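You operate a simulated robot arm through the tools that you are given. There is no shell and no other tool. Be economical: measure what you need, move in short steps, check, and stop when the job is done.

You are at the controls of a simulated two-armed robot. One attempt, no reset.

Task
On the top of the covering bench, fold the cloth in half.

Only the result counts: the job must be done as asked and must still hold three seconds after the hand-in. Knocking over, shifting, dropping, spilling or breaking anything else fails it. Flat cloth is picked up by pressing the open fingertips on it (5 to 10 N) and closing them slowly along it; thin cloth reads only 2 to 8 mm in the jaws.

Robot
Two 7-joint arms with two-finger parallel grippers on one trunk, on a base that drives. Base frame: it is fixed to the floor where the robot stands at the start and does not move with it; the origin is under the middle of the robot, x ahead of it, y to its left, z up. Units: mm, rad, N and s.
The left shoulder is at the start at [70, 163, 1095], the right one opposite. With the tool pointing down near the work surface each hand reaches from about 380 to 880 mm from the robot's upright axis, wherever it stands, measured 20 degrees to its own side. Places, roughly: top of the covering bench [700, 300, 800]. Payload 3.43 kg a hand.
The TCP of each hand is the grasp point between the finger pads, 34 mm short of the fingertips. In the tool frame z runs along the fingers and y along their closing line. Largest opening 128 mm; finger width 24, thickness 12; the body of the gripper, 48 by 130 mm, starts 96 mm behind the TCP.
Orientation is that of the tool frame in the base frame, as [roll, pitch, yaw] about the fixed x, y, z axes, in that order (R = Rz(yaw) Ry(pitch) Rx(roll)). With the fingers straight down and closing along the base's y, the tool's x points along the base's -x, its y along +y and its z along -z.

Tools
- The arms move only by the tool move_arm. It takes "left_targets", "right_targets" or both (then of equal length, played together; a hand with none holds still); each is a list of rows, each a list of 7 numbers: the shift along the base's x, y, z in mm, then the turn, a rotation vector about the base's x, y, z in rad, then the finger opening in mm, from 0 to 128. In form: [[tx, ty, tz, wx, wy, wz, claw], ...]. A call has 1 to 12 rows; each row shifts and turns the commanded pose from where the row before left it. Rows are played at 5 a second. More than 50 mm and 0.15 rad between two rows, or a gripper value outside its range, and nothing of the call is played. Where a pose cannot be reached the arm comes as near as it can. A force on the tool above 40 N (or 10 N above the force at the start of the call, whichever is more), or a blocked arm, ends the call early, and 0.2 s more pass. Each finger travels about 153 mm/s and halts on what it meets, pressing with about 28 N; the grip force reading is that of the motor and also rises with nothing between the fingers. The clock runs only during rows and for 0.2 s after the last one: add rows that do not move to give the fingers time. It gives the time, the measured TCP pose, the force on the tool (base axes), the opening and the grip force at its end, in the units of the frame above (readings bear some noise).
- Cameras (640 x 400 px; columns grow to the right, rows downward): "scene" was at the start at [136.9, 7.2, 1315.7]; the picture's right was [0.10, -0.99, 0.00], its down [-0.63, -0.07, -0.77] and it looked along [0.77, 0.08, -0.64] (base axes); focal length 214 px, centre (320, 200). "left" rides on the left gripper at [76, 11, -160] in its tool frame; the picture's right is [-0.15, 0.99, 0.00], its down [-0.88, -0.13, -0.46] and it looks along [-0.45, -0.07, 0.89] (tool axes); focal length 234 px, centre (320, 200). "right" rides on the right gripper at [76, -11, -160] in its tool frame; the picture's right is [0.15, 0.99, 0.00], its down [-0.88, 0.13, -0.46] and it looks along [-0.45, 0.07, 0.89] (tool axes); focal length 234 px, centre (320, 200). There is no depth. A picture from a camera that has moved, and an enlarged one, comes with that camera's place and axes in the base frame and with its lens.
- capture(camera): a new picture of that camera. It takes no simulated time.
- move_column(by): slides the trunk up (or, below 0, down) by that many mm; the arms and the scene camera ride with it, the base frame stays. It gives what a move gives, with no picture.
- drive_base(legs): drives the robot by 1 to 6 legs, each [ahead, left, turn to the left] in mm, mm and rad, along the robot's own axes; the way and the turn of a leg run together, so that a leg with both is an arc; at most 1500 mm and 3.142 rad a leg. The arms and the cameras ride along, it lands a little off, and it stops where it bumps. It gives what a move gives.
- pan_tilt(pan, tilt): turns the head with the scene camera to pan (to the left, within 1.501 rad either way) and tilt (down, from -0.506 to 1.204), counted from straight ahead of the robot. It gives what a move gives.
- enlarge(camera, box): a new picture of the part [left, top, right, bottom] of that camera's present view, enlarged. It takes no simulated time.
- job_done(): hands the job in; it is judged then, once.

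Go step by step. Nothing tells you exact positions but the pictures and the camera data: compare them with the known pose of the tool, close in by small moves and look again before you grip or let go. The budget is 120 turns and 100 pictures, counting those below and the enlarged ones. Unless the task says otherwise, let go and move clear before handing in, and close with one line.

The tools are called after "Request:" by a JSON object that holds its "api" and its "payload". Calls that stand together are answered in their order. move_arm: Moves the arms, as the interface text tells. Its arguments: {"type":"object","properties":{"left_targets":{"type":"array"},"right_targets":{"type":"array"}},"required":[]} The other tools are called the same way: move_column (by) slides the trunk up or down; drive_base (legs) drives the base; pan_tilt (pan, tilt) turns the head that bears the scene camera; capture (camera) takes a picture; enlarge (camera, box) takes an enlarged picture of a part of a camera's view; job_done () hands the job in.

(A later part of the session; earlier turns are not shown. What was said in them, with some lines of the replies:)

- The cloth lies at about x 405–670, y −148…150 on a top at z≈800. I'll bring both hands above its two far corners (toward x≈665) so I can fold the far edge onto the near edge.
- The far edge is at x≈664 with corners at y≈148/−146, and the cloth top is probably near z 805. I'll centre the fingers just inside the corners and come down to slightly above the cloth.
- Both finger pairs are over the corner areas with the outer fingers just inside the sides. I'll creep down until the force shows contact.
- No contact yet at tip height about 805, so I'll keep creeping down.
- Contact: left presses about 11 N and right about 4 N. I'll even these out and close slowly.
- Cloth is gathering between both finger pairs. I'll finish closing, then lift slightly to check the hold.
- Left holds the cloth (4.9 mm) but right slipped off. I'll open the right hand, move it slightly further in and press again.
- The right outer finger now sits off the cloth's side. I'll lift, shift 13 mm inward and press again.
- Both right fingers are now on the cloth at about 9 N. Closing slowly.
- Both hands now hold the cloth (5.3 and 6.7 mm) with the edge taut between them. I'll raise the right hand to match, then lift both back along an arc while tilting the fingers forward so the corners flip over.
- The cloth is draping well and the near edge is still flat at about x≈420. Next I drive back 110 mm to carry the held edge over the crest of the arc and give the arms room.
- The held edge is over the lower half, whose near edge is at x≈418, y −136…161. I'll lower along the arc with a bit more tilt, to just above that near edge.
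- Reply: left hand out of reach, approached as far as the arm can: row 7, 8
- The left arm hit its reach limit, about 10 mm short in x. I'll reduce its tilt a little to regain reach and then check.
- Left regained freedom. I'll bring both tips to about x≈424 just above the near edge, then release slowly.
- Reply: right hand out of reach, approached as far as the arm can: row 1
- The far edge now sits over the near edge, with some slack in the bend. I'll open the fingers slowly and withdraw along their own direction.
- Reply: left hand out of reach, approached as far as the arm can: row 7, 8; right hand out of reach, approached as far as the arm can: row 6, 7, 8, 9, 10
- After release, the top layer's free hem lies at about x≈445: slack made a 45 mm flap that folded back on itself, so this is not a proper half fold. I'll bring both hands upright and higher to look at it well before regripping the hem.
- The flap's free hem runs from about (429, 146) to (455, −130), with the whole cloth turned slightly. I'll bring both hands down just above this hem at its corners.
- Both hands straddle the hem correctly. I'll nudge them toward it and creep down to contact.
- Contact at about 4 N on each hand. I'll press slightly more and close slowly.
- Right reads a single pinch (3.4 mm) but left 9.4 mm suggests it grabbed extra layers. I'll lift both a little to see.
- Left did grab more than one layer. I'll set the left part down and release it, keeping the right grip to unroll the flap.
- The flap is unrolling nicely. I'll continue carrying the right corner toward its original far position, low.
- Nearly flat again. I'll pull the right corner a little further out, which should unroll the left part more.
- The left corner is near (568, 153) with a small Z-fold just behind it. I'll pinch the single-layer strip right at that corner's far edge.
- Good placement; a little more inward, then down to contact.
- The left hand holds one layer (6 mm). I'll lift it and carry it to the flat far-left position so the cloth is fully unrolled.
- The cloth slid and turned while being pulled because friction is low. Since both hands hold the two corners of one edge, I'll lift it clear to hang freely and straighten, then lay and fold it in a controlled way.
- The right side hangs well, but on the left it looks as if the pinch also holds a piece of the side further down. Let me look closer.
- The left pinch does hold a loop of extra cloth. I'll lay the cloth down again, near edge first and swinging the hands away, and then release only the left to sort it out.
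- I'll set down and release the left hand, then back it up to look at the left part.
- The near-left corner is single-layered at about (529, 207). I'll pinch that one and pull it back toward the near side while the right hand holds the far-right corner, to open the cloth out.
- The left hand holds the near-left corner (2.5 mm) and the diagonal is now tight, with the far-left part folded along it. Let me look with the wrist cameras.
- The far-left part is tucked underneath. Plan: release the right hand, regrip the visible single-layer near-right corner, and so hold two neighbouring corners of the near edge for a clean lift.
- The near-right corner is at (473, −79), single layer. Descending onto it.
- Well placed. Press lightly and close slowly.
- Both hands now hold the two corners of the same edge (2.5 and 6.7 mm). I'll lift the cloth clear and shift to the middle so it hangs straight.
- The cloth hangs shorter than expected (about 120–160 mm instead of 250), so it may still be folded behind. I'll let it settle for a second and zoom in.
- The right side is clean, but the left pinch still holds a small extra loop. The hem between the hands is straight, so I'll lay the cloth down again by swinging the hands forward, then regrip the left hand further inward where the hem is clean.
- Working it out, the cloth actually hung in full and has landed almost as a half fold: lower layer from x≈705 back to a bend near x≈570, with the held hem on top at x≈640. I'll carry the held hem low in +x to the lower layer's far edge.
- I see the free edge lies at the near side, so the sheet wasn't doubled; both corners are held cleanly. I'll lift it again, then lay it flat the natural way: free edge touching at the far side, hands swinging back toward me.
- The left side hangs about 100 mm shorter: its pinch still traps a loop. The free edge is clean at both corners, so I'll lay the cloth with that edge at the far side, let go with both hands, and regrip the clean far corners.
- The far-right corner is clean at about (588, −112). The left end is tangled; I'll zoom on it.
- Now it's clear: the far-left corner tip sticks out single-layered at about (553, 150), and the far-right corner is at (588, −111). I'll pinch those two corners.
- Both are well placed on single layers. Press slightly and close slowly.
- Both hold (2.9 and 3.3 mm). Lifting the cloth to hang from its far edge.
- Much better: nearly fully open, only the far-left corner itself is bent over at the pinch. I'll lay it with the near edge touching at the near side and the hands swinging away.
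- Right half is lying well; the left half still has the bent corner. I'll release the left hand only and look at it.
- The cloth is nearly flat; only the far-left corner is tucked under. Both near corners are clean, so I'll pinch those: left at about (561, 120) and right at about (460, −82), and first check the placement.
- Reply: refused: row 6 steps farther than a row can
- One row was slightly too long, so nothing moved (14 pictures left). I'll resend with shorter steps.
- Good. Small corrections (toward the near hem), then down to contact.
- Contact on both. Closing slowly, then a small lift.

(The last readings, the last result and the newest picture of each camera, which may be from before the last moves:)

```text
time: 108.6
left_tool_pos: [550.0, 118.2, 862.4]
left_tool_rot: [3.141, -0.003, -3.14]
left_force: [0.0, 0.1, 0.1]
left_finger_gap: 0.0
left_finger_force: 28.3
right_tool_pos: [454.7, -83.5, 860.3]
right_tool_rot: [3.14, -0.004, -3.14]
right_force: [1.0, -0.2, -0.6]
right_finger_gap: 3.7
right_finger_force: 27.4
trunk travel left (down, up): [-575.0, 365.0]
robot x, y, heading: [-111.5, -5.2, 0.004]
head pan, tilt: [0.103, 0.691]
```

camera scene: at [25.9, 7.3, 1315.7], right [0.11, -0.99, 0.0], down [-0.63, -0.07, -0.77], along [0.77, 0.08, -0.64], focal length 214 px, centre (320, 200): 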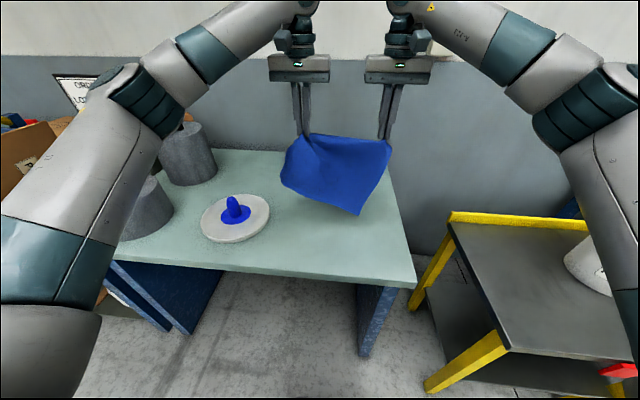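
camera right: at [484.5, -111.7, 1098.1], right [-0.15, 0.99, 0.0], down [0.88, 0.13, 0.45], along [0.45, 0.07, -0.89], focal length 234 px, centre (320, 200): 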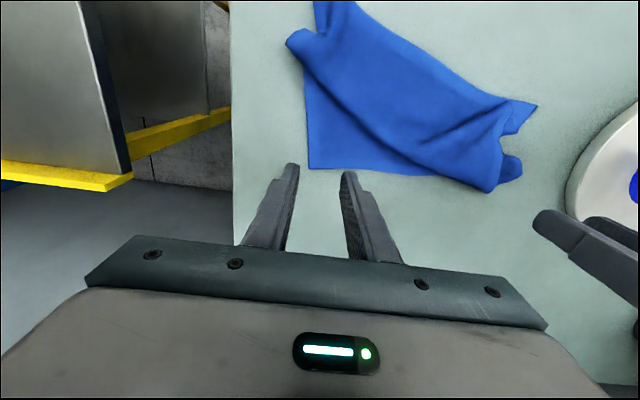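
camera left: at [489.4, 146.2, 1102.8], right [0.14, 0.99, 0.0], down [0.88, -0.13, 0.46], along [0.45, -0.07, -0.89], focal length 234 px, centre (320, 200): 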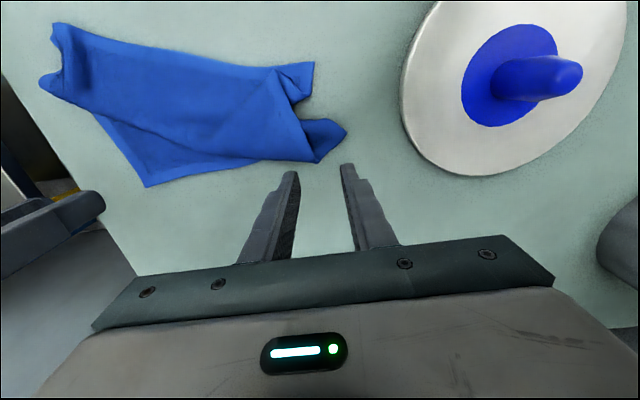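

Right holds; left slipped. I'll open the left and check its placement.

Request:
{"api": "move_arm", "payload": {"left_targets": [[0, 0, 0, 0, 0, 0, 34], [0, 0, -8, 0, 0, 0, 34], [0, 0, 0, 0, 0, 0, 34]]}}

Request:
{"api": "enlarge", "payload": {"camera": "left", "box": [200, 80, 400, 240]}}

```text
time: 109.4
left_tool_pos: [549.8, 116.8, 853.4]
left_tool_rot: [-3.14, 0.002, -3.138]
left_force: [-0.2, -0.1, -1.2]
left_finger_gap: 33.8
left_finger_force: 0.0
right_tool_pos: [454.9, -82.0, 861.2]
right_tool_rot: [3.14, 0.0, -3.14]
right_force: [0.0, 0.7, -0.2]
right_finger_gap: 3.5
right_finger_force: 27.9
trunk travel left (down, up): [-575.0, 365.0]
robot x, y, heading: [-107.5, -1.7, 0.003]
head pan, tilt: [0.103, 0.691]
```

```text
2.50 times, centred on (300, 160) of left
camera zoom: at [472.3, 128.3, 1013.6], right [0.14, 0.99, 0.0], down [0.88, -0.13, 0.46], along [0.45, -0.06, -0.89], focal length 585 px, centre (370, 300)
```

zoom: 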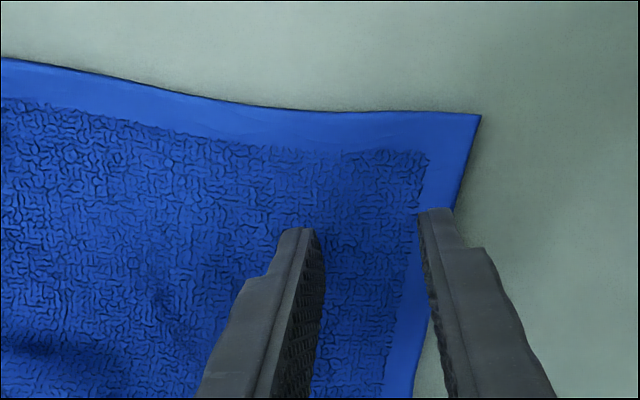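

The corner has straightened nicely; the near hem is about 25–30 mm nearer. I'll shift and press again.

Request:
{"api": "move_arm", "payload": {"left_targets": [[-20, -3, 0, 0, 0, 0, 34], [0, 0, -8, 0, 0, 0, 34], [0, 0, -5, 0, 0, 0, 34], [0, 0, -2, 0, 0, 0, 34], [0, 0, 0, 0, 0, 0, 34]]}}

Request:
{"api": "enlarge", "payload": {"camera": "left", "box": [200, 80, 400, 240]}}

```text
time: 110.6
left_tool_pos: [529.2, 114.8, 837.4]
left_tool_rot: [3.141, 0.0, -3.14]
left_force: [0.0, 1.0, 3.2]
left_finger_gap: 33.9
left_finger_force: 0.1
right_tool_pos: [454.8, -83.0, 859.5]
right_tool_rot: [3.14, -0.004, -3.139]
right_force: [-0.1, 0.9, 0.4]
right_finger_gap: 3.5
right_finger_force: 28.3
trunk travel left (down, up): [-575.0, 365.0]
robot x, y, heading: [-111.6, -0.1, 0.006]
head pan, tilt: [0.103, 0.691]
```

```text
2.50 times, centred on (300, 160) of left
camera zoom: at [451.9, 127.0, 998.7], right [0.14, 0.99, 0.0], down [0.88, -0.13, 0.46], along [0.45, -0.06, -0.89], focal length 585 px, centre (370, 300)
```

zoom: 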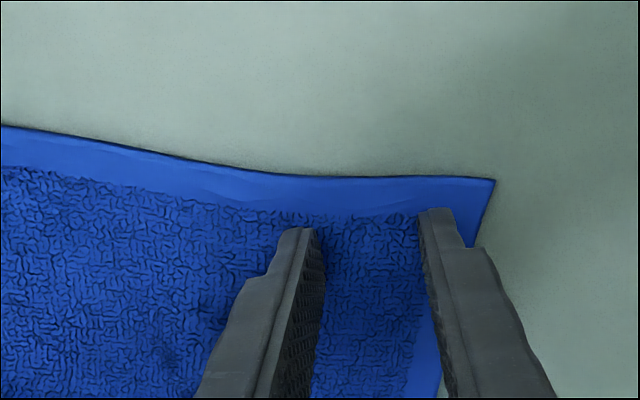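

Good placement. Press to about 8 N and close slowly.

Request:
{"api": "move_arm", "payload": {"left_targets": [[0, 0, -1.3, 0, 0, 0, 34], [0, 0, 0, 0, 0, 0, 31], [0, 0, 0, 0, 0, 0, 28], [0, 0, 0, 0, 0, 0, 25], [0, 0, 0, 0, 0, 0, 22], [0, 0, 0, 0, 0, 0, 19], [0, 0, 0, 0, 0, 0, 16], [0, 0, 0, 0, 0, 0, 13], [0, 0, 0, 0, 0, 0, 10], [0, 0, 0, 0, 0, 0, 7], [0, 0, 0, 0, 0, 0, 3], [0, 0, 0, 0, 0, 0, 0]]}}

Request:
{"api": "move_arm", "payload": {"left_targets": [[0, 0, 0, 0, 0, 0, 0], [0, 0, 10, 0, 0, 0, 0], [0, 0, 15, 0, 0, 0, 0], [0, 0, 0, 0, 0, 0, 0]]}}

```text
time: 113.2
left_tool_pos: [528.2, 116.1, 837.9]
left_tool_rot: [3.14, 0.0, -3.138]
left_force: [0.4, -1.4, 8.7]
left_finger_gap: 4.1
left_finger_force: 28.4
right_tool_pos: [453.3, -82.3, 860.1]
right_tool_rot: [-3.141, -0.003, -3.141]
right_force: [-0.1, 1.2, 0.4]
right_finger_gap: 3.8
right_finger_force: 27.8
trunk travel left (down, up): [-575.0, 365.0]
robot x, y, heading: [-107.2, 1.1, 0.002]
head pan, tilt: [0.103, 0.691]
```

```text
time: 114.2
left_tool_pos: [529.8, 115.8, 863.2]
left_tool_rot: [3.14, -0.004, -3.138]
left_force: [0.5, 0.0, -0.3]
left_finger_gap: 4.0
left_finger_force: 28.3
right_tool_pos: [455.6, -82.1, 860.1]
right_tool_rot: [3.141, -0.002, -3.141]
right_force: [0.3, 0.0, -1.2]
right_finger_gap: 3.6
right_finger_force: 28.0
trunk travel left (down, up): [-575.0, 365.0]
robot x, y, heading: [-112.7, 1.2, 0.003]
head pan, tilt: [0.103, 0.691]
```

Both near corners are held (4.0 and 3.6 mm). I'll lift to hang freely and align the hands.

Request:
{"api": "move_arm", "payload": {"left_targets": [[-5, -1, 28.6, 0, 0, 0, 0], [-5, -1, 28.6, 0, 0, 0, 0], [-10, -1, 28.6, 0, 0, 0, 0], [-10, -1, 28.6, 0, 0, 0, 0], [-12, -1, 28.6, 0, 0, 0, 0], [-12, -1, 28.6, 0, 0, 0, 0], [-12, -1, 28.6, 0, 0, 0, 0], [-12, -1, 28.6, 0, 0, 0, 0], [-12, 0, 28.6, 0, 0, 0, 0], [0, 0, 0, 0, 0, 0, 0], [0, 0, 0, 0, 0, 0, 0], [0, 0, 0, 0, 0, 0, 0]], "right_targets": [[-1.7, -2.6, 28.9, 0, 0, 0, 0], [-1.7, -2.6, 28.9, 0, 0, 0, 0], [-1.7, -2.6, 28.9, 0, 0, 0, 0], [-1.7, -2.6, 28.9, 0, 0, 0, 0], [-1.7, -2.6, 28.9, 0, 0, 0, 0], [-1.7, -2.6, 28.9, 0, 0, 0, 0], [-1.7, -2.6, 28.9, 0, 0, 0, 0], [-1.7, -2.6, 28.9, 0, 0, 0, 0], [-1.7, -2.6, 28.9, 0, 0, 0, 0], [0, 0, 0, 0, 0, 0, 0], [0, 0, 0, 0, 0, 0, 0], [0, 0, 0, 0, 0, 0, 0]]}}

Request:
{"api": "enlarge", "payload": {"camera": "scene", "box": [240, 90, 440, 260]}}

```text
time: 116.8
left_tool_pos: [441.1, 108.0, 1116.9]
left_tool_rot: [-3.141, 0.0, -3.138]
left_force: [0.4, -7.8, -0.2]
left_finger_gap: 3.9
left_finger_force: 28.2
right_tool_pos: [439.7, -106.2, 1125.3]
right_tool_rot: [3.141, -0.001, -3.139]
right_force: [0.2, 8.2, -0.2]
right_finger_gap: 3.9
right_finger_force: 28.3
trunk travel left (down, up): [-575.0, 365.0]
robot x, y, heading: [-111.0, -1.3, 0.006]
head pan, tilt: [0.103, 0.691]
```

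```text
2.35 times, centred on (340, 175) of scene
camera zoom: at [26.4, 7.4, 1315.7], right [0.11, -0.99, 0.0], down [-0.63, -0.07, -0.77], along [0.77, 0.08, -0.64], focal length 505 px, centre (273, 259)
```

zoom: 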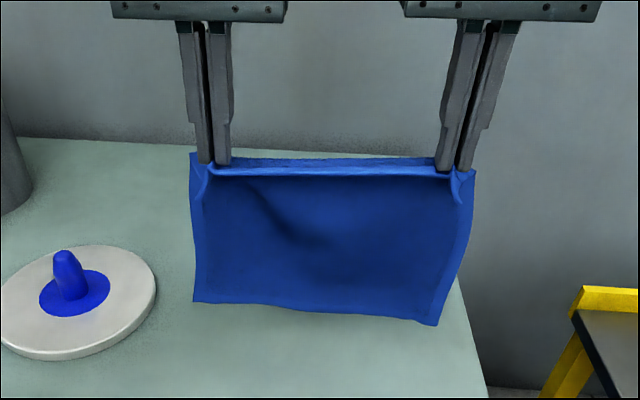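

A clean, square hang. The free edge is about 45 mm above the table near x≈495, and the sheet naturally bows away from me. I'll lower the hands while moving slightly forward so the sheet folds itself in half, with the held hem coming down over the free edge.

Request:
{"api": "move_arm", "payload": {"left_targets": [[0, -2, -10, 0, 0, 0, 0], [0, 0, -15, 0, 0, 0, 0], [0, 0, -16, 0, 0, 0, 0], [5, 0, -20, 0, 0, 0, 0], [6, 0, -20, 0, 0, 0, 0], [7, 0, -20, 0, 0, 0, 0], [7, 0, -20, 0, 0, 0, 0], [7, 0, -20, 0, 0, 0, 0], [7, 0, -20, 0, 0, 0, 0], [0, 0, 0, 0, 0, 0, 0]], "right_targets": [[0, 2, -18, 0, 0, 0, 0], [0, 0, -15, 0, 0, 0, 0], [0, 0, -16, 0, 0, 0, 0], [5, 0, -20, 0, 0, 0, 0], [6, 0, -20, 0, 0, 0, 0], [7, 0, -20, 0, 0, 0, 0], [7, 0, -20, 0, 0, 0, 0], [7, 0, -20, 0, 0, 0, 0], [7, 0, -20, 0, 0, 0, 0], [0, 0, 0, 0, 0, 0, 0]]}}

Request:
{"api": "enlarge", "payload": {"camera": "scene", "box": [240, 130, 440, 280]}}

```text
time: 119.0
left_tool_pos: [476.7, 102.8, 959.5]
left_tool_rot: [3.139, 0.001, -3.138]
left_force: [-0.1, -2.3, 0.9]
left_finger_gap: 4.0
left_finger_force: 28.5
right_tool_pos: [479.3, -104.7, 956.1]
right_tool_rot: [3.141, -0.002, -3.14]
right_force: [0.1, 2.1, -0.3]
right_finger_gap: 3.7
right_finger_force: 28.1
trunk travel left (down, up): [-575.0, 365.0]
robot x, y, heading: [-110.6, 0.9, 0.001]
head pan, tilt: [0.103, 0.691]
```

```text
2.67 times, centred on (340, 205) of scene
camera zoom: at [25.7, 7.4, 1315.8], right [0.11, -0.99, 0.0], down [-0.63, -0.07, -0.77], along [0.77, 0.08, -0.64], focal length 572 px, centre (267, 187)
```

zoom: 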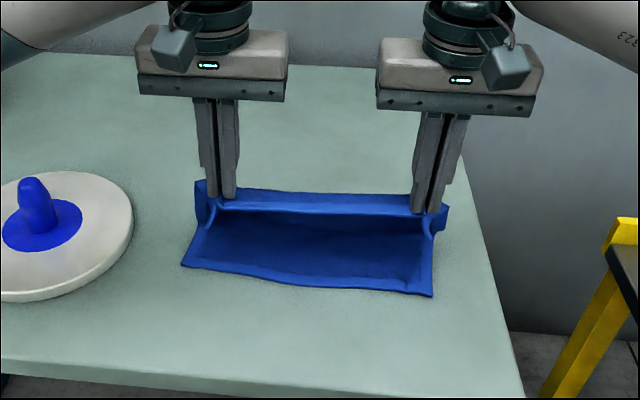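

The sheet is bowing away exactly as wanted, with the free edge at x≈485 (left) / 470 (right). I'll continue lowering the hem down over it.

Request:
{"api": "move_arm", "payload": {"left_targets": [[4, 0, -20, 0, 0, 0, 0], [4, 0, -20, 0, 0, 0, 0], [4, 0, -20, 0, 0, 0, 0], [4, 0, -18, 0, 0, 0, 0], [3, 0, -16, 0, 0, 0, 0], [0, 0, 0, 0, 0, 0, 0], [0, 0, 0, 0, 0, 0, 0]], "right_targets": [[2, 0, -20, 0, 0, 0, 0], [2, 0, -20, 0, 0, 0, 0], [2, 0, -20, 0, 0, 0, 0], [1, 0, -18, 0, 0, 0, 0], [1, 0, -13, 0, 0, 0, 0], [0, 0, 0, 0, 0, 0, 0], [0, 0, 0, 0, 0, 0, 0]]}}

Request:
{"api": "enlarge", "payload": {"camera": "scene", "box": [260, 170, 420, 270]}}

Request:
{"api": "capture", "payload": {"camera": "left"}}

```text
time: 120.6
left_tool_pos: [497.1, 108.0, 863.7]
left_tool_rot: [3.141, -0.001, -3.137]
left_force: [0.4, -5.2, 0.4]
left_finger_gap: 4.0
left_finger_force: 28.3
right_tool_pos: [487.8, -105.9, 862.4]
right_tool_rot: [3.139, -0.003, -3.141]
right_force: [0.0, 4.1, -0.4]
right_finger_gap: 4.0
right_finger_force: 28.2
trunk travel left (down, up): [-575.0, 365.0]
robot x, y, heading: [-109.8, 2.0, 0.002]
head pan, tilt: [0.103, 0.691]
```

```text
4.00 times, centred on (340, 220) of scene
camera zoom: at [26.5, 7.4, 1315.6], right [0.11, -0.99, 0.0], down [-0.63, -0.07, -0.77], along [0.77, 0.08, -0.64], focal length 858 px, centre (240, 120)
```

zoom: 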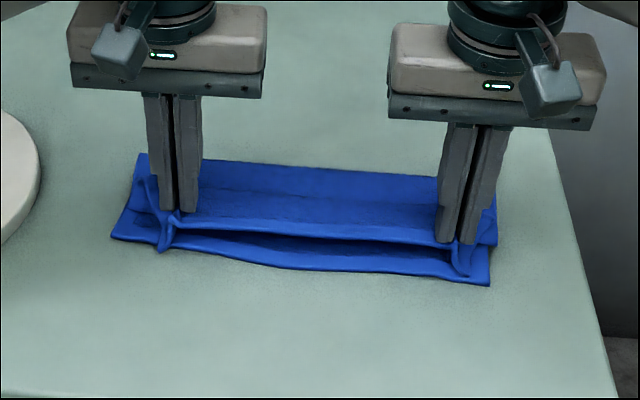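

```text
6 pictures are left
camera left: at [421.2, 118.6, 1024.0], right [0.14, 0.99, 0.0], down [0.88, -0.13, 0.46], along [0.45, -0.06, -0.89], focal length 234 px, centre (320, 200)
```

left: 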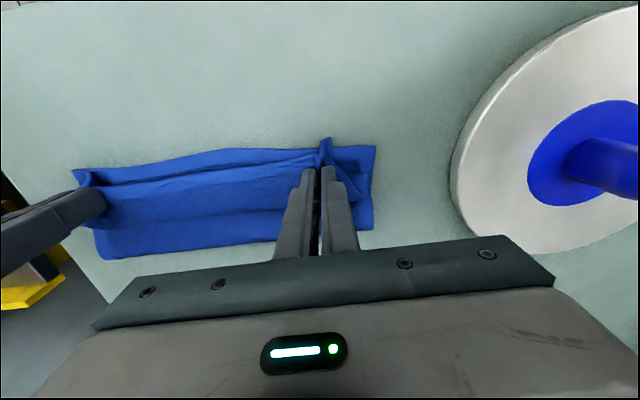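

Almost perfect: the hem is above the free edge. Small corrections (left +9, right −8 mm in x) to line the two edges up, then lower to just touching.

Request:
{"api": "move_arm", "payload": {"left_targets": [[5, -2, -5, 0, 0, 0, 0], [4, -1, -6, 0, 0, 0, 0], [0, 0, -4, 0, 0, 0, 0], [0, 0, 0, 0, 0, 0, 0]], "right_targets": [[-4, 0, -5, 0, 0, 0, 0], [-4, 1, -6, 0, 0, 0, 0], [0, 0, -4, 0, 0, 0, 0], [0, 0, 0, 0, 0, 0, 0]]}}

```text
time: 121.6
left_tool_pos: [506.7, 103.9, 849.7]
left_tool_rot: [3.14, 0.001, -3.139]
left_force: [0.2, 0.1, 2.7]
left_finger_gap: 3.8
left_finger_force: 27.9
right_tool_pos: [481.6, -104.3, 847.8]
right_tool_rot: [3.139, -0.003, -3.139]
right_force: [0.4, 0.7, 0.4]
right_finger_gap: 3.6
right_finger_force: 28.1
trunk travel left (down, up): [-575.0, 365.0]
robot x, y, heading: [-109.2, -0.4, 0.005]
head pan, tilt: [0.103, 0.691]
```

Now release slowly and lift straight away from the cloth.

Request:
{"api": "move_arm", "payload": {"left_targets": [[0, 0, 0, 0, 0, 0, 5], [0, 0, 0, 0, 0, 0, 9], [0, 0, 0, 0, 0, 0, 14], [0, 0, 0, 0, 0, 0, 20], [0, 0, 0, 0, 0, 0, 24], [0, 0, 4, 0, 0, 0, 24], [0, 0, 8, 0, 0, 0, 24], [0, 0, 20, 0, 0, 0, 24], [0, 0, 40, 0, 0, 0, 24], [0, 0, 45, 0, 0, 0, 24], [0, 0, 45, 0, 0, 0, 24], [0, 0, 0, 0, 0, 0, 24]], "right_targets": [[0, 0, 0, 0, 0, 0, 5], [0, 0, 0, 0, 0, 0, 9], [0, 0, 0, 0, 0, 0, 14], [0, 0, 0, 0, 0, 0, 20], [0, 0, 0, 0, 0, 0, 24], [0, 0, 4, 0, 0, 0, 24], [0, 0, 8, 0, 0, 0, 24], [0, 0, 20, 0, 0, 0, 24], [0, 0, 40, 0, 0, 0, 24], [0, 0, 45, 0, 0, 0, 24], [0, 0, 45, 0, 0, 0, 24], [0, 0, 0, 0, 0, 0, 24]]}}

Request:
{"api": "enlarge", "payload": {"camera": "left", "box": [100, 30, 420, 230]}}

```text
time: 124.2
left_tool_pos: [509.1, 99.2, 1011.6]
left_tool_rot: [3.14, -0.003, -3.139]
left_force: [0.1, 0.3, 0.5]
left_finger_gap: 24.4
left_finger_force: 0.1
right_tool_pos: [479.7, -106.7, 1007.8]
right_tool_rot: [3.14, -0.003, -3.138]
right_force: [0.1, -0.6, 0.6]
right_finger_gap: 24.0
right_finger_force: 0.1
trunk travel left (down, up): [-575.0, 365.0]
robot x, y, heading: [-113.3, -0.2, -0.001]
head pan, tilt: [0.103, 0.691]
```

```text
2.00 times, centred on (260, 130) of left
camera zoom: at [432.8, 110.6, 1171.8], right [0.14, 0.99, 0.0], down [0.88, -0.13, 0.45], along [0.45, -0.06, -0.89], focal length 468 px, centre (440, 340)
```

zoom: 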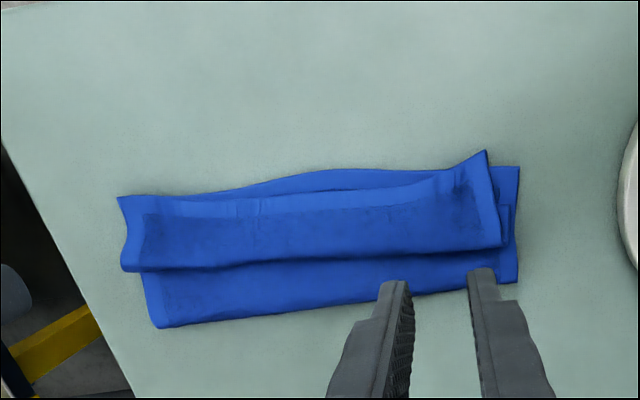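

The edges line up within about 20 mm, but the top layer has a pleat: the bend landed short (x≈574 rather than ≈600). I'll regrip the hem corners lightly and relay the top half with a longer swing away so the bend falls in the middle.

Request:
{"api": "move_arm", "payload": {"left_targets": [[-9, 4, -40, 0, 0, 0, 34], [-8, 3, -40, 0, 0, 0, 34], [0, 0, -40, 0, 0, 0, 34], [0, 0, -35, 0, 0, 0, 34], [0, 0, -6, 0, 0, 0, 34], [0, 0, 0, 0, 0, 0, 34]], "right_targets": [[0, 4, -40, 0, 0, 0, 34], [0, 4, -40, 0, 0, 0, 34], [0, 0, -40, 0, 0, 0, 34], [0, 0, -32, 0, 0, 0, 34], [0, 0, -6, 0, 0, 0, 34], [0, 0, 0, 0, 0, 0, 34]]}}

Request:
{"api": "move_arm", "payload": {"left_targets": [[0, 0, -2, 0, 0, 0, 34], [0, 0, -1.5, 0, 0, 0, 34], [0, 0, 0, 0, 0, 0, 34]], "right_targets": [[0, 0, -2, 0, 0, 0, 34], [0, 0, -1.5, 0, 0, 0, 34], [0, 0, 0, 0, 0, 0, 34]]}}

```text
time: 125.6
left_tool_pos: [490.4, 110.0, 851.8]
left_tool_rot: [3.141, 0.001, -3.139]
left_force: [0.2, -0.3, -0.7]
left_finger_gap: 34.1
left_finger_force: 0.0
right_tool_pos: [478.3, -93.4, 849.7]
right_tool_rot: [-3.142, -0.002, -3.139]
right_force: [-0.2, -0.4, 1.0]
right_finger_gap: 34.2
right_finger_force: 0.0
trunk travel left (down, up): [-575.0, 365.0]
robot x, y, heading: [-112.6, 3.5, 0.007]
head pan, tilt: [0.103, 0.691]
```

```text
time: 126.4
left_tool_pos: [487.9, 111.1, 847.9]
left_tool_rot: [3.14, 0.0, -3.138]
left_force: [0.3, -0.2, -0.7]
left_finger_gap: 34.0
left_finger_force: 0.0
right_tool_pos: [478.8, -94.5, 846.4]
right_tool_rot: [3.141, -0.002, -3.14]
right_force: [0.3, 0.2, -0.6]
right_finger_gap: 34.0
right_finger_force: 0.0
trunk travel left (down, up): [-575.0, 365.0]
robot x, y, heading: [-111.5, 1.0, 0.002]
head pan, tilt: [0.103, 0.691]
```

Request:
{"api": "move_arm", "payload": {"left_targets": [[0, 0, -2, 0, 0, 0, 34], [0, 0, -2, 0, 0, 0, 34], [0, 0, 0, 0, 0, 0, 34]], "right_targets": [[0, 0, -2, 0, 0, 0, 34], [0, 0, -1, 0, 0, 0, 34], [0, 0, 0, 0, 0, 0, 34]]}}

Request:
{"api": "enlarge", "payload": {"camera": "left", "box": [200, 80, 400, 240]}}

```text
time: 127.2
left_tool_pos: [490.6, 109.2, 844.0]
left_tool_rot: [3.141, 0.001, -3.139]
left_force: [-0.6, -0.3, 1.6]
left_finger_gap: 34.0
left_finger_force: 0.2
right_tool_pos: [479.9, -95.7, 844.4]
right_tool_rot: [3.14, 0.001, -3.14]
right_force: [0.0, 0.2, -0.4]
right_finger_gap: 34.0
right_finger_force: 0.1
trunk travel left (down, up): [-575.0, 365.0]
robot x, y, heading: [-111.5, -2.8, 0.004]
head pan, tilt: [0.103, 0.691]
```

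```text
2.50 times, centred on (300, 160) of left
camera zoom: at [412.2, 120.6, 1004.2], right [0.14, 0.99, 0.0], down [0.88, -0.13, 0.46], along [0.45, -0.06, -0.89], focal length 585 px, centre (370, 300)
```

zoom: 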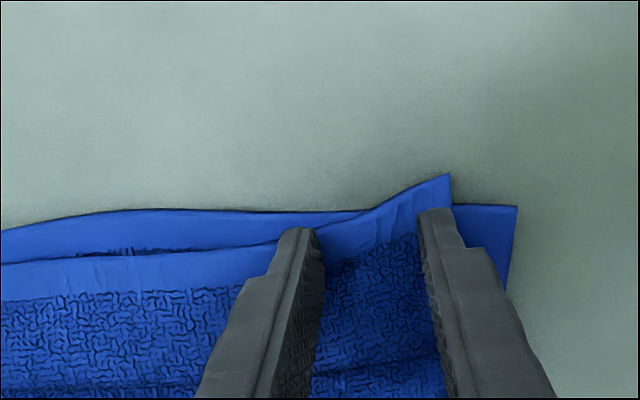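

Placement is good, on the top hem near the corner. Press lightly then close slowly.

Request:
{"api": "move_arm", "payload": {"left_targets": [[0, 0, -1, 0, 0, 0, 34], [0, 0, 0, 0, 0, 0, 34]], "right_targets": [[0, 0, -2, 0, 0, 0, 34], [0, 0, 0, 0, 0, 0, 34]]}}

```text
time: 127.8
left_tool_pos: [488.2, 109.7, 841.9]
left_tool_rot: [3.14, -0.001, -3.14]
left_force: [-0.9, -0.3, 2.0]
left_finger_gap: 33.9
left_finger_force: 0.1
right_tool_pos: [479.5, -96.2, 843.7]
right_tool_rot: [3.14, -0.001, -3.139]
right_force: [-0.4, -0.1, -0.8]
right_finger_gap: 34.1
right_finger_force: 0.0
trunk travel left (down, up): [-575.0, 365.0]
robot x, y, heading: [-110.3, -2.8, 0.005]
head pan, tilt: [0.103, 0.691]
```

Request:
{"api": "move_arm", "payload": {"left_targets": [[0, 0, -1, 0, 0, 0, 34], [0, 0, 0, 0, 0, 0, 34]], "right_targets": [[0, 0, -2, 0, 0, 0, 34], [0, 0, -0.5, 0, 0, 0, 34]]}}

```text
time: 128.4
left_tool_pos: [490.0, 110.6, 840.6]
left_tool_rot: [3.14, 0.002, -3.138]
left_force: [1.6, -0.3, 2.9]
left_finger_gap: 33.9
left_finger_force: 0.1
right_tool_pos: [478.6, -95.8, 840.6]
right_tool_rot: [3.14, 0.0, -3.14]
right_force: [0.5, -0.3, 3.9]
right_finger_gap: 34.1
right_finger_force: 0.0
trunk travel left (down, up): [-575.0, 365.0]
robot x, y, heading: [-105.9, -0.1, -0.002]
head pan, tilt: [0.103, 0.691]
```

Request:
{"api": "move_arm", "payload": {"left_targets": [[0, 0, -0.6, 0, 0, 0, 34], [0, 0, 0, 0, 0, 0, 31], [0, 0, 0, 0, 0, 0, 28], [0, 0, 0, 0, 0, 0, 25], [0, 0, 0, 0, 0, 0, 22], [0, 0, 0, 0, 0, 0, 19], [0, 0, 0, 0, 0, 0, 16], [0, 0, 0, 0, 0, 0, 13], [0, 0, 0, 0, 0, 0, 10], [0, 0, 0, 0, 0, 0, 7], [0, 0, 0, 0, 0, 0, 3], [0, 0, 0, 0, 0, 0, 0]], "right_targets": [[0, 0, -0.4, 0, 0, 0, 34], [0, 0, 0, 0, 0, 0, 31], [0, 0, 0, 0, 0, 0, 28], [0, 0, 0, 0, 0, 0, 25], [0, 0, 0, 0, 0, 0, 22], [0, 0, 0, 0, 0, 0, 19], [0, 0, 0, 0, 0, 0, 16], [0, 0, 0, 0, 0, 0, 13], [0, 0, 0, 0, 0, 0, 10], [0, 0, 0, 0, 0, 0, 7], [0, 0, 0, 0, 0, 0, 3], [0, 0, 0, 0, 0, 0, 0]]}}

Request:
{"api": "move_arm", "payload": {"left_targets": [[0, 0, 0, 0, 0, 0, 0], [0, 0, 0, 0, 0, 0, 0]], "right_targets": [[0, 0, 0, 0, 0, 0, 0], [0, 0, 0, 0, 0, 0, 0]]}}

```text
time: 131.0
left_tool_pos: [488.7, 108.9, 840.7]
left_tool_rot: [3.141, 0.002, -3.14]
left_force: [0.3, -3.1, 2.4]
left_finger_gap: 3.8
left_finger_force: 27.9
right_tool_pos: [479.8, -94.6, 840.8]
right_tool_rot: [3.141, 0.0, -3.141]
right_force: [0.3, 3.2, 7.9]
right_finger_gap: 6.7
right_finger_force: 27.6
trunk travel left (down, up): [-575.0, 365.0]
robot x, y, heading: [-111.6, -2.0, 0.001]
head pan, tilt: [0.103, 0.691]
```

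```text
time: 131.6
left_tool_pos: [488.5, 109.5, 841.9]
left_tool_rot: [-3.14, 0.001, -3.139]
left_force: [-0.2, -4.6, 2.9]
left_finger_gap: 3.9
left_finger_force: 28.1
right_tool_pos: [479.0, -93.8, 841.0]
right_tool_rot: [3.139, 0.001, -3.14]
right_force: [0.0, 3.8, 7.4]
right_finger_gap: 6.5
right_finger_force: 27.9
trunk travel left (down, up): [-575.0, 365.0]
robot x, y, heading: [-109.7, -2.0, 0.007]
head pan, tilt: [0.103, 0.691]
```

Left 3.9 mm is fine; right 6.5 mm is uncertain. I'll lift a little and check with one picture.

Request:
{"api": "move_arm", "payload": {"left_targets": [[0, 0, 15, 0, 0, 0, 0], [0, 0, 20, 0, 0, 0, 0], [0, 0, 25, 0, 0, 0, 0], [0, 0, 0, 0, 0, 0, 0]], "right_targets": [[0, 0, 15, 0, 0, 0, 0], [0, 0, 20, 0, 0, 0, 0], [0, 0, 25, 0, 0, 0, 0], [0, 0, 0, 0, 0, 0, 0]]}}

Request:
{"api": "enlarge", "payload": {"camera": "scene", "box": [270, 170, 410, 260]}}

```text
time: 132.6
left_tool_pos: [488.0, 109.5, 897.7]
left_tool_rot: [3.141, -0.004, -3.14]
left_force: [-0.5, -3.2, 0.6]
left_finger_gap: 3.9
left_finger_force: 27.6
right_tool_pos: [480.4, -96.0, 900.5]
right_tool_rot: [3.141, -0.001, 3.141]
right_force: [0.4, 4.4, -0.1]
right_finger_gap: 6.5
right_finger_force: 27.9
trunk travel left (down, up): [-575.0, 365.0]
robot x, y, heading: [-111.6, 1.6, -0.001]
head pan, tilt: [0.103, 0.691]
```

```text
4.44 times, centred on (340, 215) of scene
camera zoom: at [26.8, 7.3, 1315.6], right [0.11, -0.99, 0.0], down [-0.63, -0.07, -0.77], along [0.77, 0.08, -0.64], focal length 953 px, centre (231, 133)
```

zoom: 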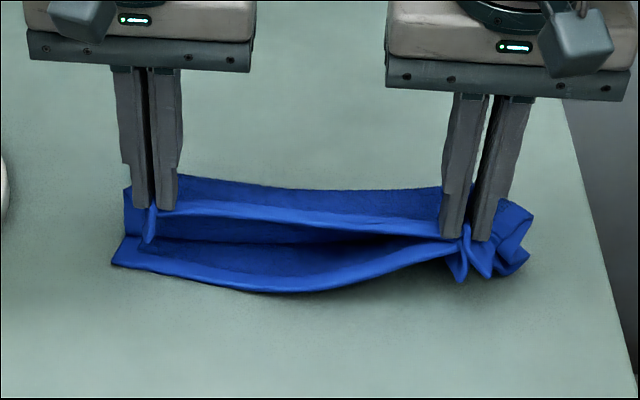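

The right hand took both layers while the left has only the top one. I'll lower and release the right, then regrip there with a lighter press.

Request:
{"api": "move_arm", "payload": {"left_targets": [[0, 0, -10, 0, 0, 0, 0], [0, 0, -10, 0, 0, 0, 0], [0, 0, 0, 0, 0, 0, 0], [0, 0, 0, 0, 0, 0, 0], [0, 0, 0, 0, 0, 0, 0], [0, 0, 0, 0, 0, 0, 0], [0, 0, 0, 0, 0, 0, 0], [0, 0, 0, 0, 0, 0, 0], [0, 0, 0, 0, 0, 0, 0], [0, 0, 0, 0, 0, 0, 0], [0, 0, 0, 0, 0, 0, 0]], "right_targets": [[0, 0, -20, 0, 0, 0, 0], [0, 0, -20, 0, 0, 0, 0], [0, 0, -15, 0, 0, 0, 0], [0, -2, -2, 0, 0, 0, 0], [0, 0, 0, 0, 0, 0, 8], [0, 0, 0, 0, 0, 0, 16], [0, 0, 0, 0, 0, 0, 26], [0, 0, 0, 0, 0, 0, 34], [0, 0, 6, 0, 0, 0, 34], [0, 0, 10, 0, 0, 0, 34], [0, 0, 0, 0, 0, 0, 34]]}}

Request:
{"api": "enlarge", "payload": {"camera": "right", "box": [220, 80, 420, 240]}}

```text
time: 135.0
left_tool_pos: [488.0, 109.0, 879.5]
left_tool_rot: [3.139, -0.001, -3.138]
left_force: [-0.7, -0.9, 0.3]
left_finger_gap: 3.8
left_finger_force: 27.7
right_tool_pos: [479.8, -97.3, 858.5]
right_tool_rot: [3.141, -0.001, -3.139]
right_force: [0.7, 0.3, -0.9]
right_finger_gap: 33.9
right_finger_force: 0.1
trunk travel left (down, up): [-575.0, 365.0]
robot x, y, heading: [-111.5, -1.7, 0.005]
head pan, tilt: [0.103, 0.691]
```

```text
2.50 times, centred on (320, 160) of right
camera zoom: at [404.3, -108.9, 1019.1], right [-0.15, 0.99, 0.0], down [0.88, 0.13, 0.45], along [0.45, 0.07, -0.89], focal length 585 px, centre (320, 300)
```

zoom: 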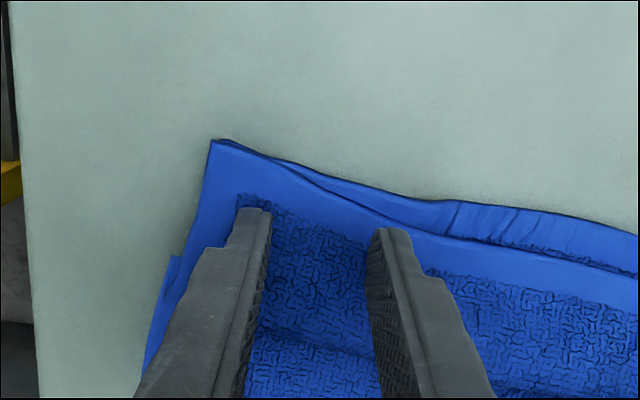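

The layers relaxed flat again, with the top corner well placed. Regripping with a lighter press.

Request:
{"api": "move_arm", "payload": {"right_targets": [[-5, 0, -8, 0, 0, 0, 32], [0, 0, -6, 0, 0, 0, 32], [0, 0, -2, 0, 0, 0, 32], [0, 0, 0, 0, 0, 0, 32]]}}

```text
time: 136.0
left_tool_pos: [487.2, 109.6, 879.7]
left_tool_rot: [3.139, 0.0, -3.137]
left_force: [-0.1, 0.0, 1.3]
left_finger_gap: 4.0
left_finger_force: 28.2
right_tool_pos: [473.3, -99.2, 843.1]
right_tool_rot: [3.139, -0.001, -3.138]
right_force: [0.6, -0.5, 1.6]
right_finger_gap: 32.0
right_finger_force: 0.0
trunk travel left (down, up): [-575.0, 365.0]
robot x, y, heading: [-110.6, -2.5, 0.002]
head pan, tilt: [0.103, 0.691]
```

Request:
{"api": "move_arm", "payload": {"right_targets": [[0, 0, -0.8, 0, 0, 0, 32], [0, 0, 0, 0, 0, 0, 32]]}}

```text
time: 136.6
left_tool_pos: [487.6, 111.1, 879.8]
left_tool_rot: [3.141, 0.001, -3.14]
left_force: [0.2, -0.1, -0.3]
left_finger_gap: 4.1
left_finger_force: 28.4
right_tool_pos: [473.7, -97.7, 842.7]
right_tool_rot: [-3.141, -0.001, -3.14]
right_force: [0.8, 0.2, 2.6]
right_finger_gap: 32.2
right_finger_force: 0.1
trunk travel left (down, up): [-575.0, 365.0]
robot x, y, heading: [-111.0, -1.7, 0.007]
head pan, tilt: [0.103, 0.691]
```

Request:
{"api": "move_arm", "payload": {"right_targets": [[0, 0, 0, 0, 0, 0, 29], [0, 0, 0, 0, 0, 0, 26], [0, 0, 0, 0, 0, 0, 23], [0, 0, 0.3, 0, 0, 0, 20], [0, 0, 0.3, 0, 0, 0, 17], [0, 0, 0.3, 0, 0, 0, 14], [0, 0, 0.3, 0, 0, 0, 11], [0, 0, 0.3, 0, 0, 0, 8], [0, 0, 0.3, 0, 0, 0, 5], [0, 0, 0, 0, 0, 0, 2], [0, 0, 0, 0, 0, 0, 0], [0, 0, 0, 0, 0, 0, 0]]}}

Request:
{"api": "move_arm", "payload": {"right_targets": [[0, 0, 0, 0, 0, 0, 0], [0, 0, 10, 0, 0, 0, 0], [0, 0, 14, 0, 0, 0, 0], [0, 0, 14, 0, 0, 0, 0], [0, 0, 0, 0, 0, 0, 0]]}}

```text
time: 139.2
left_tool_pos: [487.4, 109.3, 879.2]
left_tool_rot: [3.138, 0.0, -3.138]
left_force: [-0.3, -0.8, 0.0]
left_finger_gap: 3.8
left_finger_force: 27.6
right_tool_pos: [475.7, -96.8, 842.7]
right_tool_rot: [3.141, -0.002, -3.139]
right_force: [0.3, 0.8, 0.8]
right_finger_gap: 5.8
right_finger_force: 28.1
trunk travel left (down, up): [-575.0, 365.0]
robot x, y, heading: [-111.9, -5.2, 0.004]
head pan, tilt: [0.103, 0.691]
```

```text
time: 140.4
left_tool_pos: [487.0, 109.8, 879.1]
left_tool_rot: [3.141, 0.0, -3.138]
left_force: [0.9, 0.3, -0.2]
left_finger_gap: 3.9
left_finger_force: 27.4
right_tool_pos: [476.3, -98.1, 882.8]
right_tool_rot: [-3.14, -0.002, -3.139]
right_force: [0.1, -0.2, -0.9]
right_finger_gap: 5.5
right_finger_force: 27.7
trunk travel left (down, up): [-575.0, 365.0]
robot x, y, heading: [-108.0, -1.4, 0.005]
head pan, tilt: [0.103, 0.691]
```

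Request:
{"api": "enlarge", "payload": {"camera": "scene", "box": [270, 170, 410, 260]}}

```text
4.44 times, centred on (340, 215) of scene
camera zoom: at [26.5, 7.3, 1315.6], right [0.11, -0.99, 0.0], down [-0.63, -0.07, -0.77], along [0.77, 0.08, -0.64], focal length 953 px, centre (231, 133)
```

zoom: 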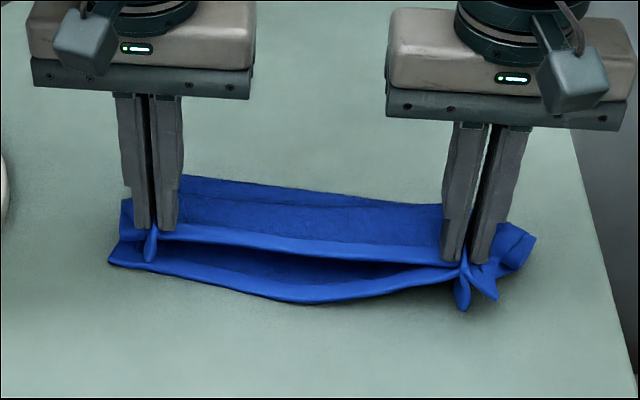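

The right hand again holds both layers, but that suggests a better way: grip both edges together with both hands, lift so the cloth hangs doubled (the bend finds the exact middle by gravity), and lay it down. I'll set the left down and regrip it firmly through both layers.

Request:
{"api": "move_arm", "payload": {"left_targets": [[0, 0, -15, 0, 0, 0, 0], [0, 0, -15, 0, 0, 0, 0], [0, 0, -6, 0, 0, 0, 0], [0, 0, 0, 0, 0, 0, 10], [0, 0, 0, 0, 0, 0, 20], [0, 0, 0, 0, 0, 0, 30], [0, 0, 6, 0, 0, 0, 38], [0, 0, 0, 0, 0, 0, 38]], "right_targets": [[0, 0, -12, 0, 0, 0, 0], [0, 0, -10, 0, 0, 0, 0], [0, 0, -6, 0, 0, 0, 0], [0, 0, 0, 0, 0, 0, 0], [0, 0, 0, 0, 0, 0, 0], [0, 0, 0, 0, 0, 0, 0], [0, 0, 0, 0, 0, 0, 0], [0, 0, 0, 0, 0, 0, 0]]}}

Request:
{"api": "move_arm", "payload": {"left_targets": [[-3, 2, -5, 0, 0, 0, 38], [0, 0, -3, 0, 0, 0, 38], [0, 0, -2, 0, 0, 0, 38], [0, 0, 0, 0, 0, 0, 38]]}}

```text
time: 142.2
left_tool_pos: [490.0, 110.8, 848.2]
left_tool_rot: [3.141, 0.0, -3.138]
left_force: [-0.6, -0.4, 0.0]
left_finger_gap: 37.9
left_finger_force: 0.0
right_tool_pos: [474.6, -98.4, 852.4]
right_tool_rot: [3.141, -0.002, -3.14]
right_force: [0.2, -0.3, 0.1]
right_finger_gap: 5.8
right_finger_force: 28.2
trunk travel left (down, up): [-575.0, 365.0]
robot x, y, heading: [-109.1, -3.6, 0.004]
head pan, tilt: [0.103, 0.691]
```

```text
time: 143.2
left_tool_pos: [486.9, 111.9, 839.7]
left_tool_rot: [-3.14, 0.001, -3.138]
left_force: [1.5, 0.8, 6.2]
left_finger_gap: 37.8
left_finger_force: 0.0
right_tool_pos: [474.0, -97.8, 852.6]
right_tool_rot: [3.139, -0.001, -3.14]
right_force: [-0.1, -0.5, -0.7]
right_finger_gap: 5.5
right_finger_force: 28.1
trunk travel left (down, up): [-575.0, 365.0]
robot x, y, heading: [-113.6, 0.4, 0.003]
head pan, tilt: [0.103, 0.691]
```

Pressing more firmly (to about 15 N) and closing slowly to take both layers.

Request:
{"api": "move_arm", "payload": {"left_targets": [[0, 0, -1.6, 0, 0, 0, 38], [0, 0, 0, 0, 0, 0, 34], [0, 0, 0, 0, 0, 0, 31], [0, 0, 0, 0, 0, 0, 28], [0, 0, 0, 0, 0, 0, 25], [0, 0, 0, 0, 0, 0, 22], [0, 0, 0, 0, 0, 0, 19], [0, 0, 0, 0, 0, 0, 16], [0, 0, 0, 0, 0, 0, 12], [0, 0, 0, 0, 0, 0, 8], [0, 0, 0, 0, 0, 0, 4], [0, 0, 0, 0, 0, 0, 0]]}}

Request:
{"api": "move_arm", "payload": {"left_targets": [[0, 0, 0, 0, 0, 0, 0], [0, 0, 0, 0, 0, 0, 0], [0, 0, 12, 0, 0, 0, 0], [0, 0, 0, 0, 0, 0, 0]]}}

```text
time: 145.8
left_tool_pos: [485.6, 111.2, 838.5]
left_tool_rot: [3.141, 0.001, -3.137]
left_force: [-0.6, -3.6, 9.9]
left_finger_gap: 8.2
left_finger_force: 28.1
right_tool_pos: [474.8, -98.0, 853.9]
right_tool_rot: [3.14, -0.002, -3.14]
right_force: [0.2, 1.4, 0.3]
right_finger_gap: 6.1
right_finger_force: 28.3
trunk travel left (down, up): [-575.0, 365.0]
robot x, y, heading: [-111.1, 0.5, 0.0]
head pan, tilt: [0.103, 0.691]
```

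```text
time: 146.8
left_tool_pos: [487.1, 111.8, 850.4]
left_tool_rot: [3.14, 0.0, -3.139]
left_force: [-0.9, -2.3, 0.5]
left_finger_gap: 7.7
left_finger_force: 28.4
right_tool_pos: [474.5, -97.8, 853.2]
right_tool_rot: [3.14, 0.0, -3.139]
right_force: [0.2, 1.7, -0.4]
right_finger_gap: 6.0
right_finger_force: 28.1
trunk travel left (down, up): [-575.0, 365.0]
robot x, y, heading: [-112.5, -1.5, 0.005]
head pan, tilt: [0.103, 0.691]
```

Left now reads 7.7 mm (both layers). I'll lift the doubled cloth clear, shift a bit forward, and let it settle hanging.

Request:
{"api": "move_arm", "payload": {"left_targets": [[0, 0, 28, 0, 0, 0, 0], [6, 0, 28, 0, 0, 0, 0], [8, 0, 28, 0, 0, 0, 0], [8, 0, 28, 0, 0, 0, 0], [8, 0, 28, 0, 0, 0, 0], [8, 0, 28, 0, 0, 0, 0], [2, 0, 28, 0, 0, 0, 0], [0, 0, 0, 0, 0, 0, 0], [0, 0, 0, 0, 0, 0, 0], [0, 0, 0, 0, 0, 0, 0], [0, 0, 0, 0, 0, 0, 0], [0, 0, 0, 0, 0, 0, 0]], "right_targets": [[0, -1, 28, 0, 0, 0, 0], [8, -1, 28, 0, 0, 0, 0], [9, 0, 28, 0, 0, 0, 0], [9, 0, 28, 0, 0, 0, 0], [9, 0, 28, 0, 0, 0, 0], [9, 0, 28, 0, 0, 0, 0], [8, 0, 26, 0, 0, 0, 0], [0, 0, 0, 0, 0, 0, 0], [0, 0, 0, 0, 0, 0, 0], [0, 0, 0, 0, 0, 0, 0], [0, 0, 0, 0, 0, 0, 0], [0, 0, 0, 0, 0, 0, 0]]}}

Request:
{"api": "move_arm", "payload": {"left_targets": [[0, 0, 0, 0, 0, 0, 0], [0, 0, 0, 0, 0, 0, 0], [0, 0, 0, 0, 0, 0, 0], [0, 0, 0, 0, 0, 0, 0], [0, 0, 0, 0, 0, 0, 0], [0, 0, 0, 0, 0, 0, 0], [0, 0, 0, 0, 0, 0, 0], [0, 0, 0, 0, 0, 0, 0]]}}

```text
time: 149.4
left_tool_pos: [528.4, 111.7, 1044.1]
left_tool_rot: [3.141, 0.001, -3.139]
left_force: [-0.3, -1.7, -0.9]
left_finger_gap: 7.8
left_finger_force: 27.8
right_tool_pos: [528.7, -98.6, 1047.7]
right_tool_rot: [3.138, -0.002, -3.14]
right_force: [-0.1, 2.8, 0.1]
right_finger_gap: 5.9
right_finger_force: 28.2
trunk travel left (down, up): [-575.0, 365.0]
robot x, y, heading: [-106.6, -4.2, 0.005]
head pan, tilt: [0.103, 0.691]
```

```text
time: 151.2
left_tool_pos: [527.1, 111.8, 1043.3]
left_tool_rot: [3.14, 0.0, -3.139]
left_force: [-0.7, -2.2, 0.0]
left_finger_gap: 7.7
left_finger_force: 27.6
right_tool_pos: [529.6, -99.1, 1046.7]
right_tool_rot: [3.14, -0.002, -3.139]
right_force: [-0.1, 2.0, 0.6]
right_finger_gap: 6.1
right_finger_force: 28.4
trunk travel left (down, up): [-575.0, 365.0]
robot x, y, heading: [-112.5, 1.1, 0.001]
head pan, tilt: [0.103, 0.691]
```

Both grips steady. Now lower until the bend touches, then swing the hands back toward me to lay the doubled cloth flat.

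Request:
{"api": "move_arm", "payload": {"left_targets": [[0, 0, -25, 0, 0, 0, 0], [0, 0, -25, 0, 0, 0, 0], [0, 0, -25, 0, 0, 0, 0], [0, 0, -20, 0, 0, 0, 0], [-12, 0, -8, 0, 0, 0, 0], [-13, 0, -12, 0, 0, 0, 0], [-13, 0, -16, 0, 0, 0, 0], [-13, 0, -19, 0, 0, 0, 0], [-11, 0, -20, 0, 0, 0, 0], [-9, 0, -20, 0, 0, 0, 0], [-3, 0, -4, 0, 0, 0, 0], [0, 0, 0, 0, 0, 0, 0]], "right_targets": [[0, 0, -27, 0, 0, 0, 0], [0, 0, -26, 0, 0, 0, 0], [0, 0, -25, 0, 0, 0, 0], [0, 0, -20, 0, 0, 0, 0], [-12, 0, -8, 0, 0, 0, 0], [-13, 0, -12, 0, 0, 0, 0], [-13, 0, -16, 0, 0, 0, 0], [-13, 0, -19, 0, 0, 0, 0], [-11, 0, -20, 0, 0, 0, 0], [-9, 0, -20, 0, 0, 0, 0], [-3, 0, -4, 0, 0, 0, 0], [0, 0, 0, 0, 0, 0, 0]]}}

```text
time: 153.8
left_tool_pos: [451.7, 111.3, 852.9]
left_tool_rot: [3.138, -0.001, -3.14]
left_force: [-0.6, -2.7, -0.2]
left_finger_gap: 7.3
left_finger_force: 27.9
right_tool_pos: [454.2, -99.2, 851.0]
right_tool_rot: [3.139, -0.001, -3.141]
right_force: [0.4, 2.0, -0.5]
right_finger_gap: 5.9
right_finger_force: 27.8
trunk travel left (down, up): [-575.0, 365.0]
robot x, y, heading: [-104.9, 0.1, 0.008]
head pan, tilt: [0.103, 0.691]
```

Drag back a few millimetres to straighten, lower, release slowly and lift away.

Request:
{"api": "move_arm", "payload": {"left_targets": [[-6, 0, -3, 0, 0, 0, 0], [-6, 0, -3, 0, 0, 0, 0], [0, 0, -3, 0, 0, 0, 0], [0, 0, 0, 0, 0, 0, 10], [0, 0, 0, 0, 0, 0, 15], [0, 0, 0, 0, 0, 0, 22], [0, 0, 0, 0, 0, 0, 28], [0, 0, 5, 0, 0, 0, 28], [0, 0, 10, 0, 0, 0, 28], [0, 0, 40, 0, 0, 0, 28], [0, 0, 45, 0, 0, 0, 28], [0, 0, 45, 0, 0, 0, 28]], "right_targets": [[-6, 0, -3, 0, 0, 0, 0], [-6, 0, -3, 0, 0, 0, 0], [0, 0, -2, 0, 0, 0, 0], [0, 0, 0, 0, 0, 0, 10], [0, 0, 0, 0, 0, 0, 15], [0, 0, 0, 0, 0, 0, 22], [0, 0, 0, 0, 0, 0, 28], [0, 0, 5, 0, 0, 0, 28], [0, 0, 10, 0, 0, 0, 28], [0, 0, 40, 0, 0, 0, 28], [0, 0, 45, 0, 0, 0, 28], [0, 0, 45, 0, 0, 0, 28]]}}

Request:
{"api": "move_arm", "payload": {"left_targets": [[0, 10, 20, 0, 0, 0, 28], [0, 20, 20, 0, 0, 0, 28], [0, 0, 0, 0, 0, 0, 28]], "right_targets": [[0, -10, 20, 0, 0, 0, 28], [0, -20, 20, 0, 0, 0, 28], [0, 0, 0, 0, 0, 0, 28]]}}

Request:
{"api": "enlarge", "payload": {"camera": "left", "box": [90, 30, 410, 230]}}

```text
time: 156.4
left_tool_pos: [438.4, 113.1, 988.7]
left_tool_rot: [3.141, -0.001, -3.139]
left_force: [-0.3, -0.7, 0.3]
left_finger_gap: 28.2
left_finger_force: 0.0
right_tool_pos: [439.6, -100.9, 987.7]
right_tool_rot: [-3.139, -0.001, -3.141]
right_force: [0.2, 0.0, 0.1]
right_finger_gap: 28.0
right_finger_force: 0.0
trunk travel left (down, up): [-575.0, 365.0]
robot x, y, heading: [-114.0, -0.7, 0.0]
head pan, tilt: [0.103, 0.691]
```

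```text
time: 157.2
left_tool_pos: [440.4, 144.8, 1028.8]
left_tool_rot: [3.14, -0.001, -3.137]
left_force: [0.1, 0.0, 0.7]
left_finger_gap: 28.1
left_finger_force: 0.0
right_tool_pos: [437.7, -130.3, 1024.7]
right_tool_rot: [3.141, -0.003, -3.139]
right_force: [1.0, 0.3, -0.6]
right_finger_gap: 28.0
right_finger_force: 0.0
trunk travel left (down, up): [-575.0, 365.0]
robot x, y, heading: [-114.3, -0.1, -0.002]
head pan, tilt: [0.103, 0.691]
```

```text
2.00 times, centred on (250, 130) of left
camera zoom: at [363.1, 155.5, 1189.0], right [0.14, 0.99, 0.0], down [0.88, -0.13, 0.45], along [0.45, -0.06, -0.89], focal length 468 px, centre (460, 340)
```

zoom: 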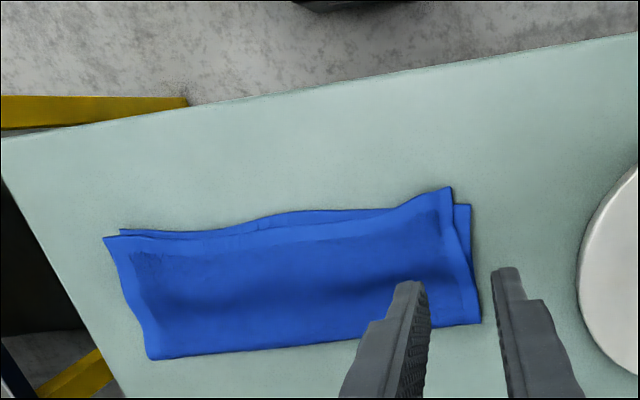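

The cloth now lies cleanly doubled: the pleat is gone, the edges meet within about 10–20 mm, and the bend is straight. The hands are clear, so I'm handing in.

Request:
{"api": "job_done", "payload": {}}

```text
The job is handed in.
```

The cloth is folded in half on the covering bench: the last picture shows the pleat gone, a straight bend, and edges meeting within about 10–20 mm. Both hands have let go and moved clear. I saw nothing else touched or shifted, though the last picture showed only the cloth and a bit of the plate.
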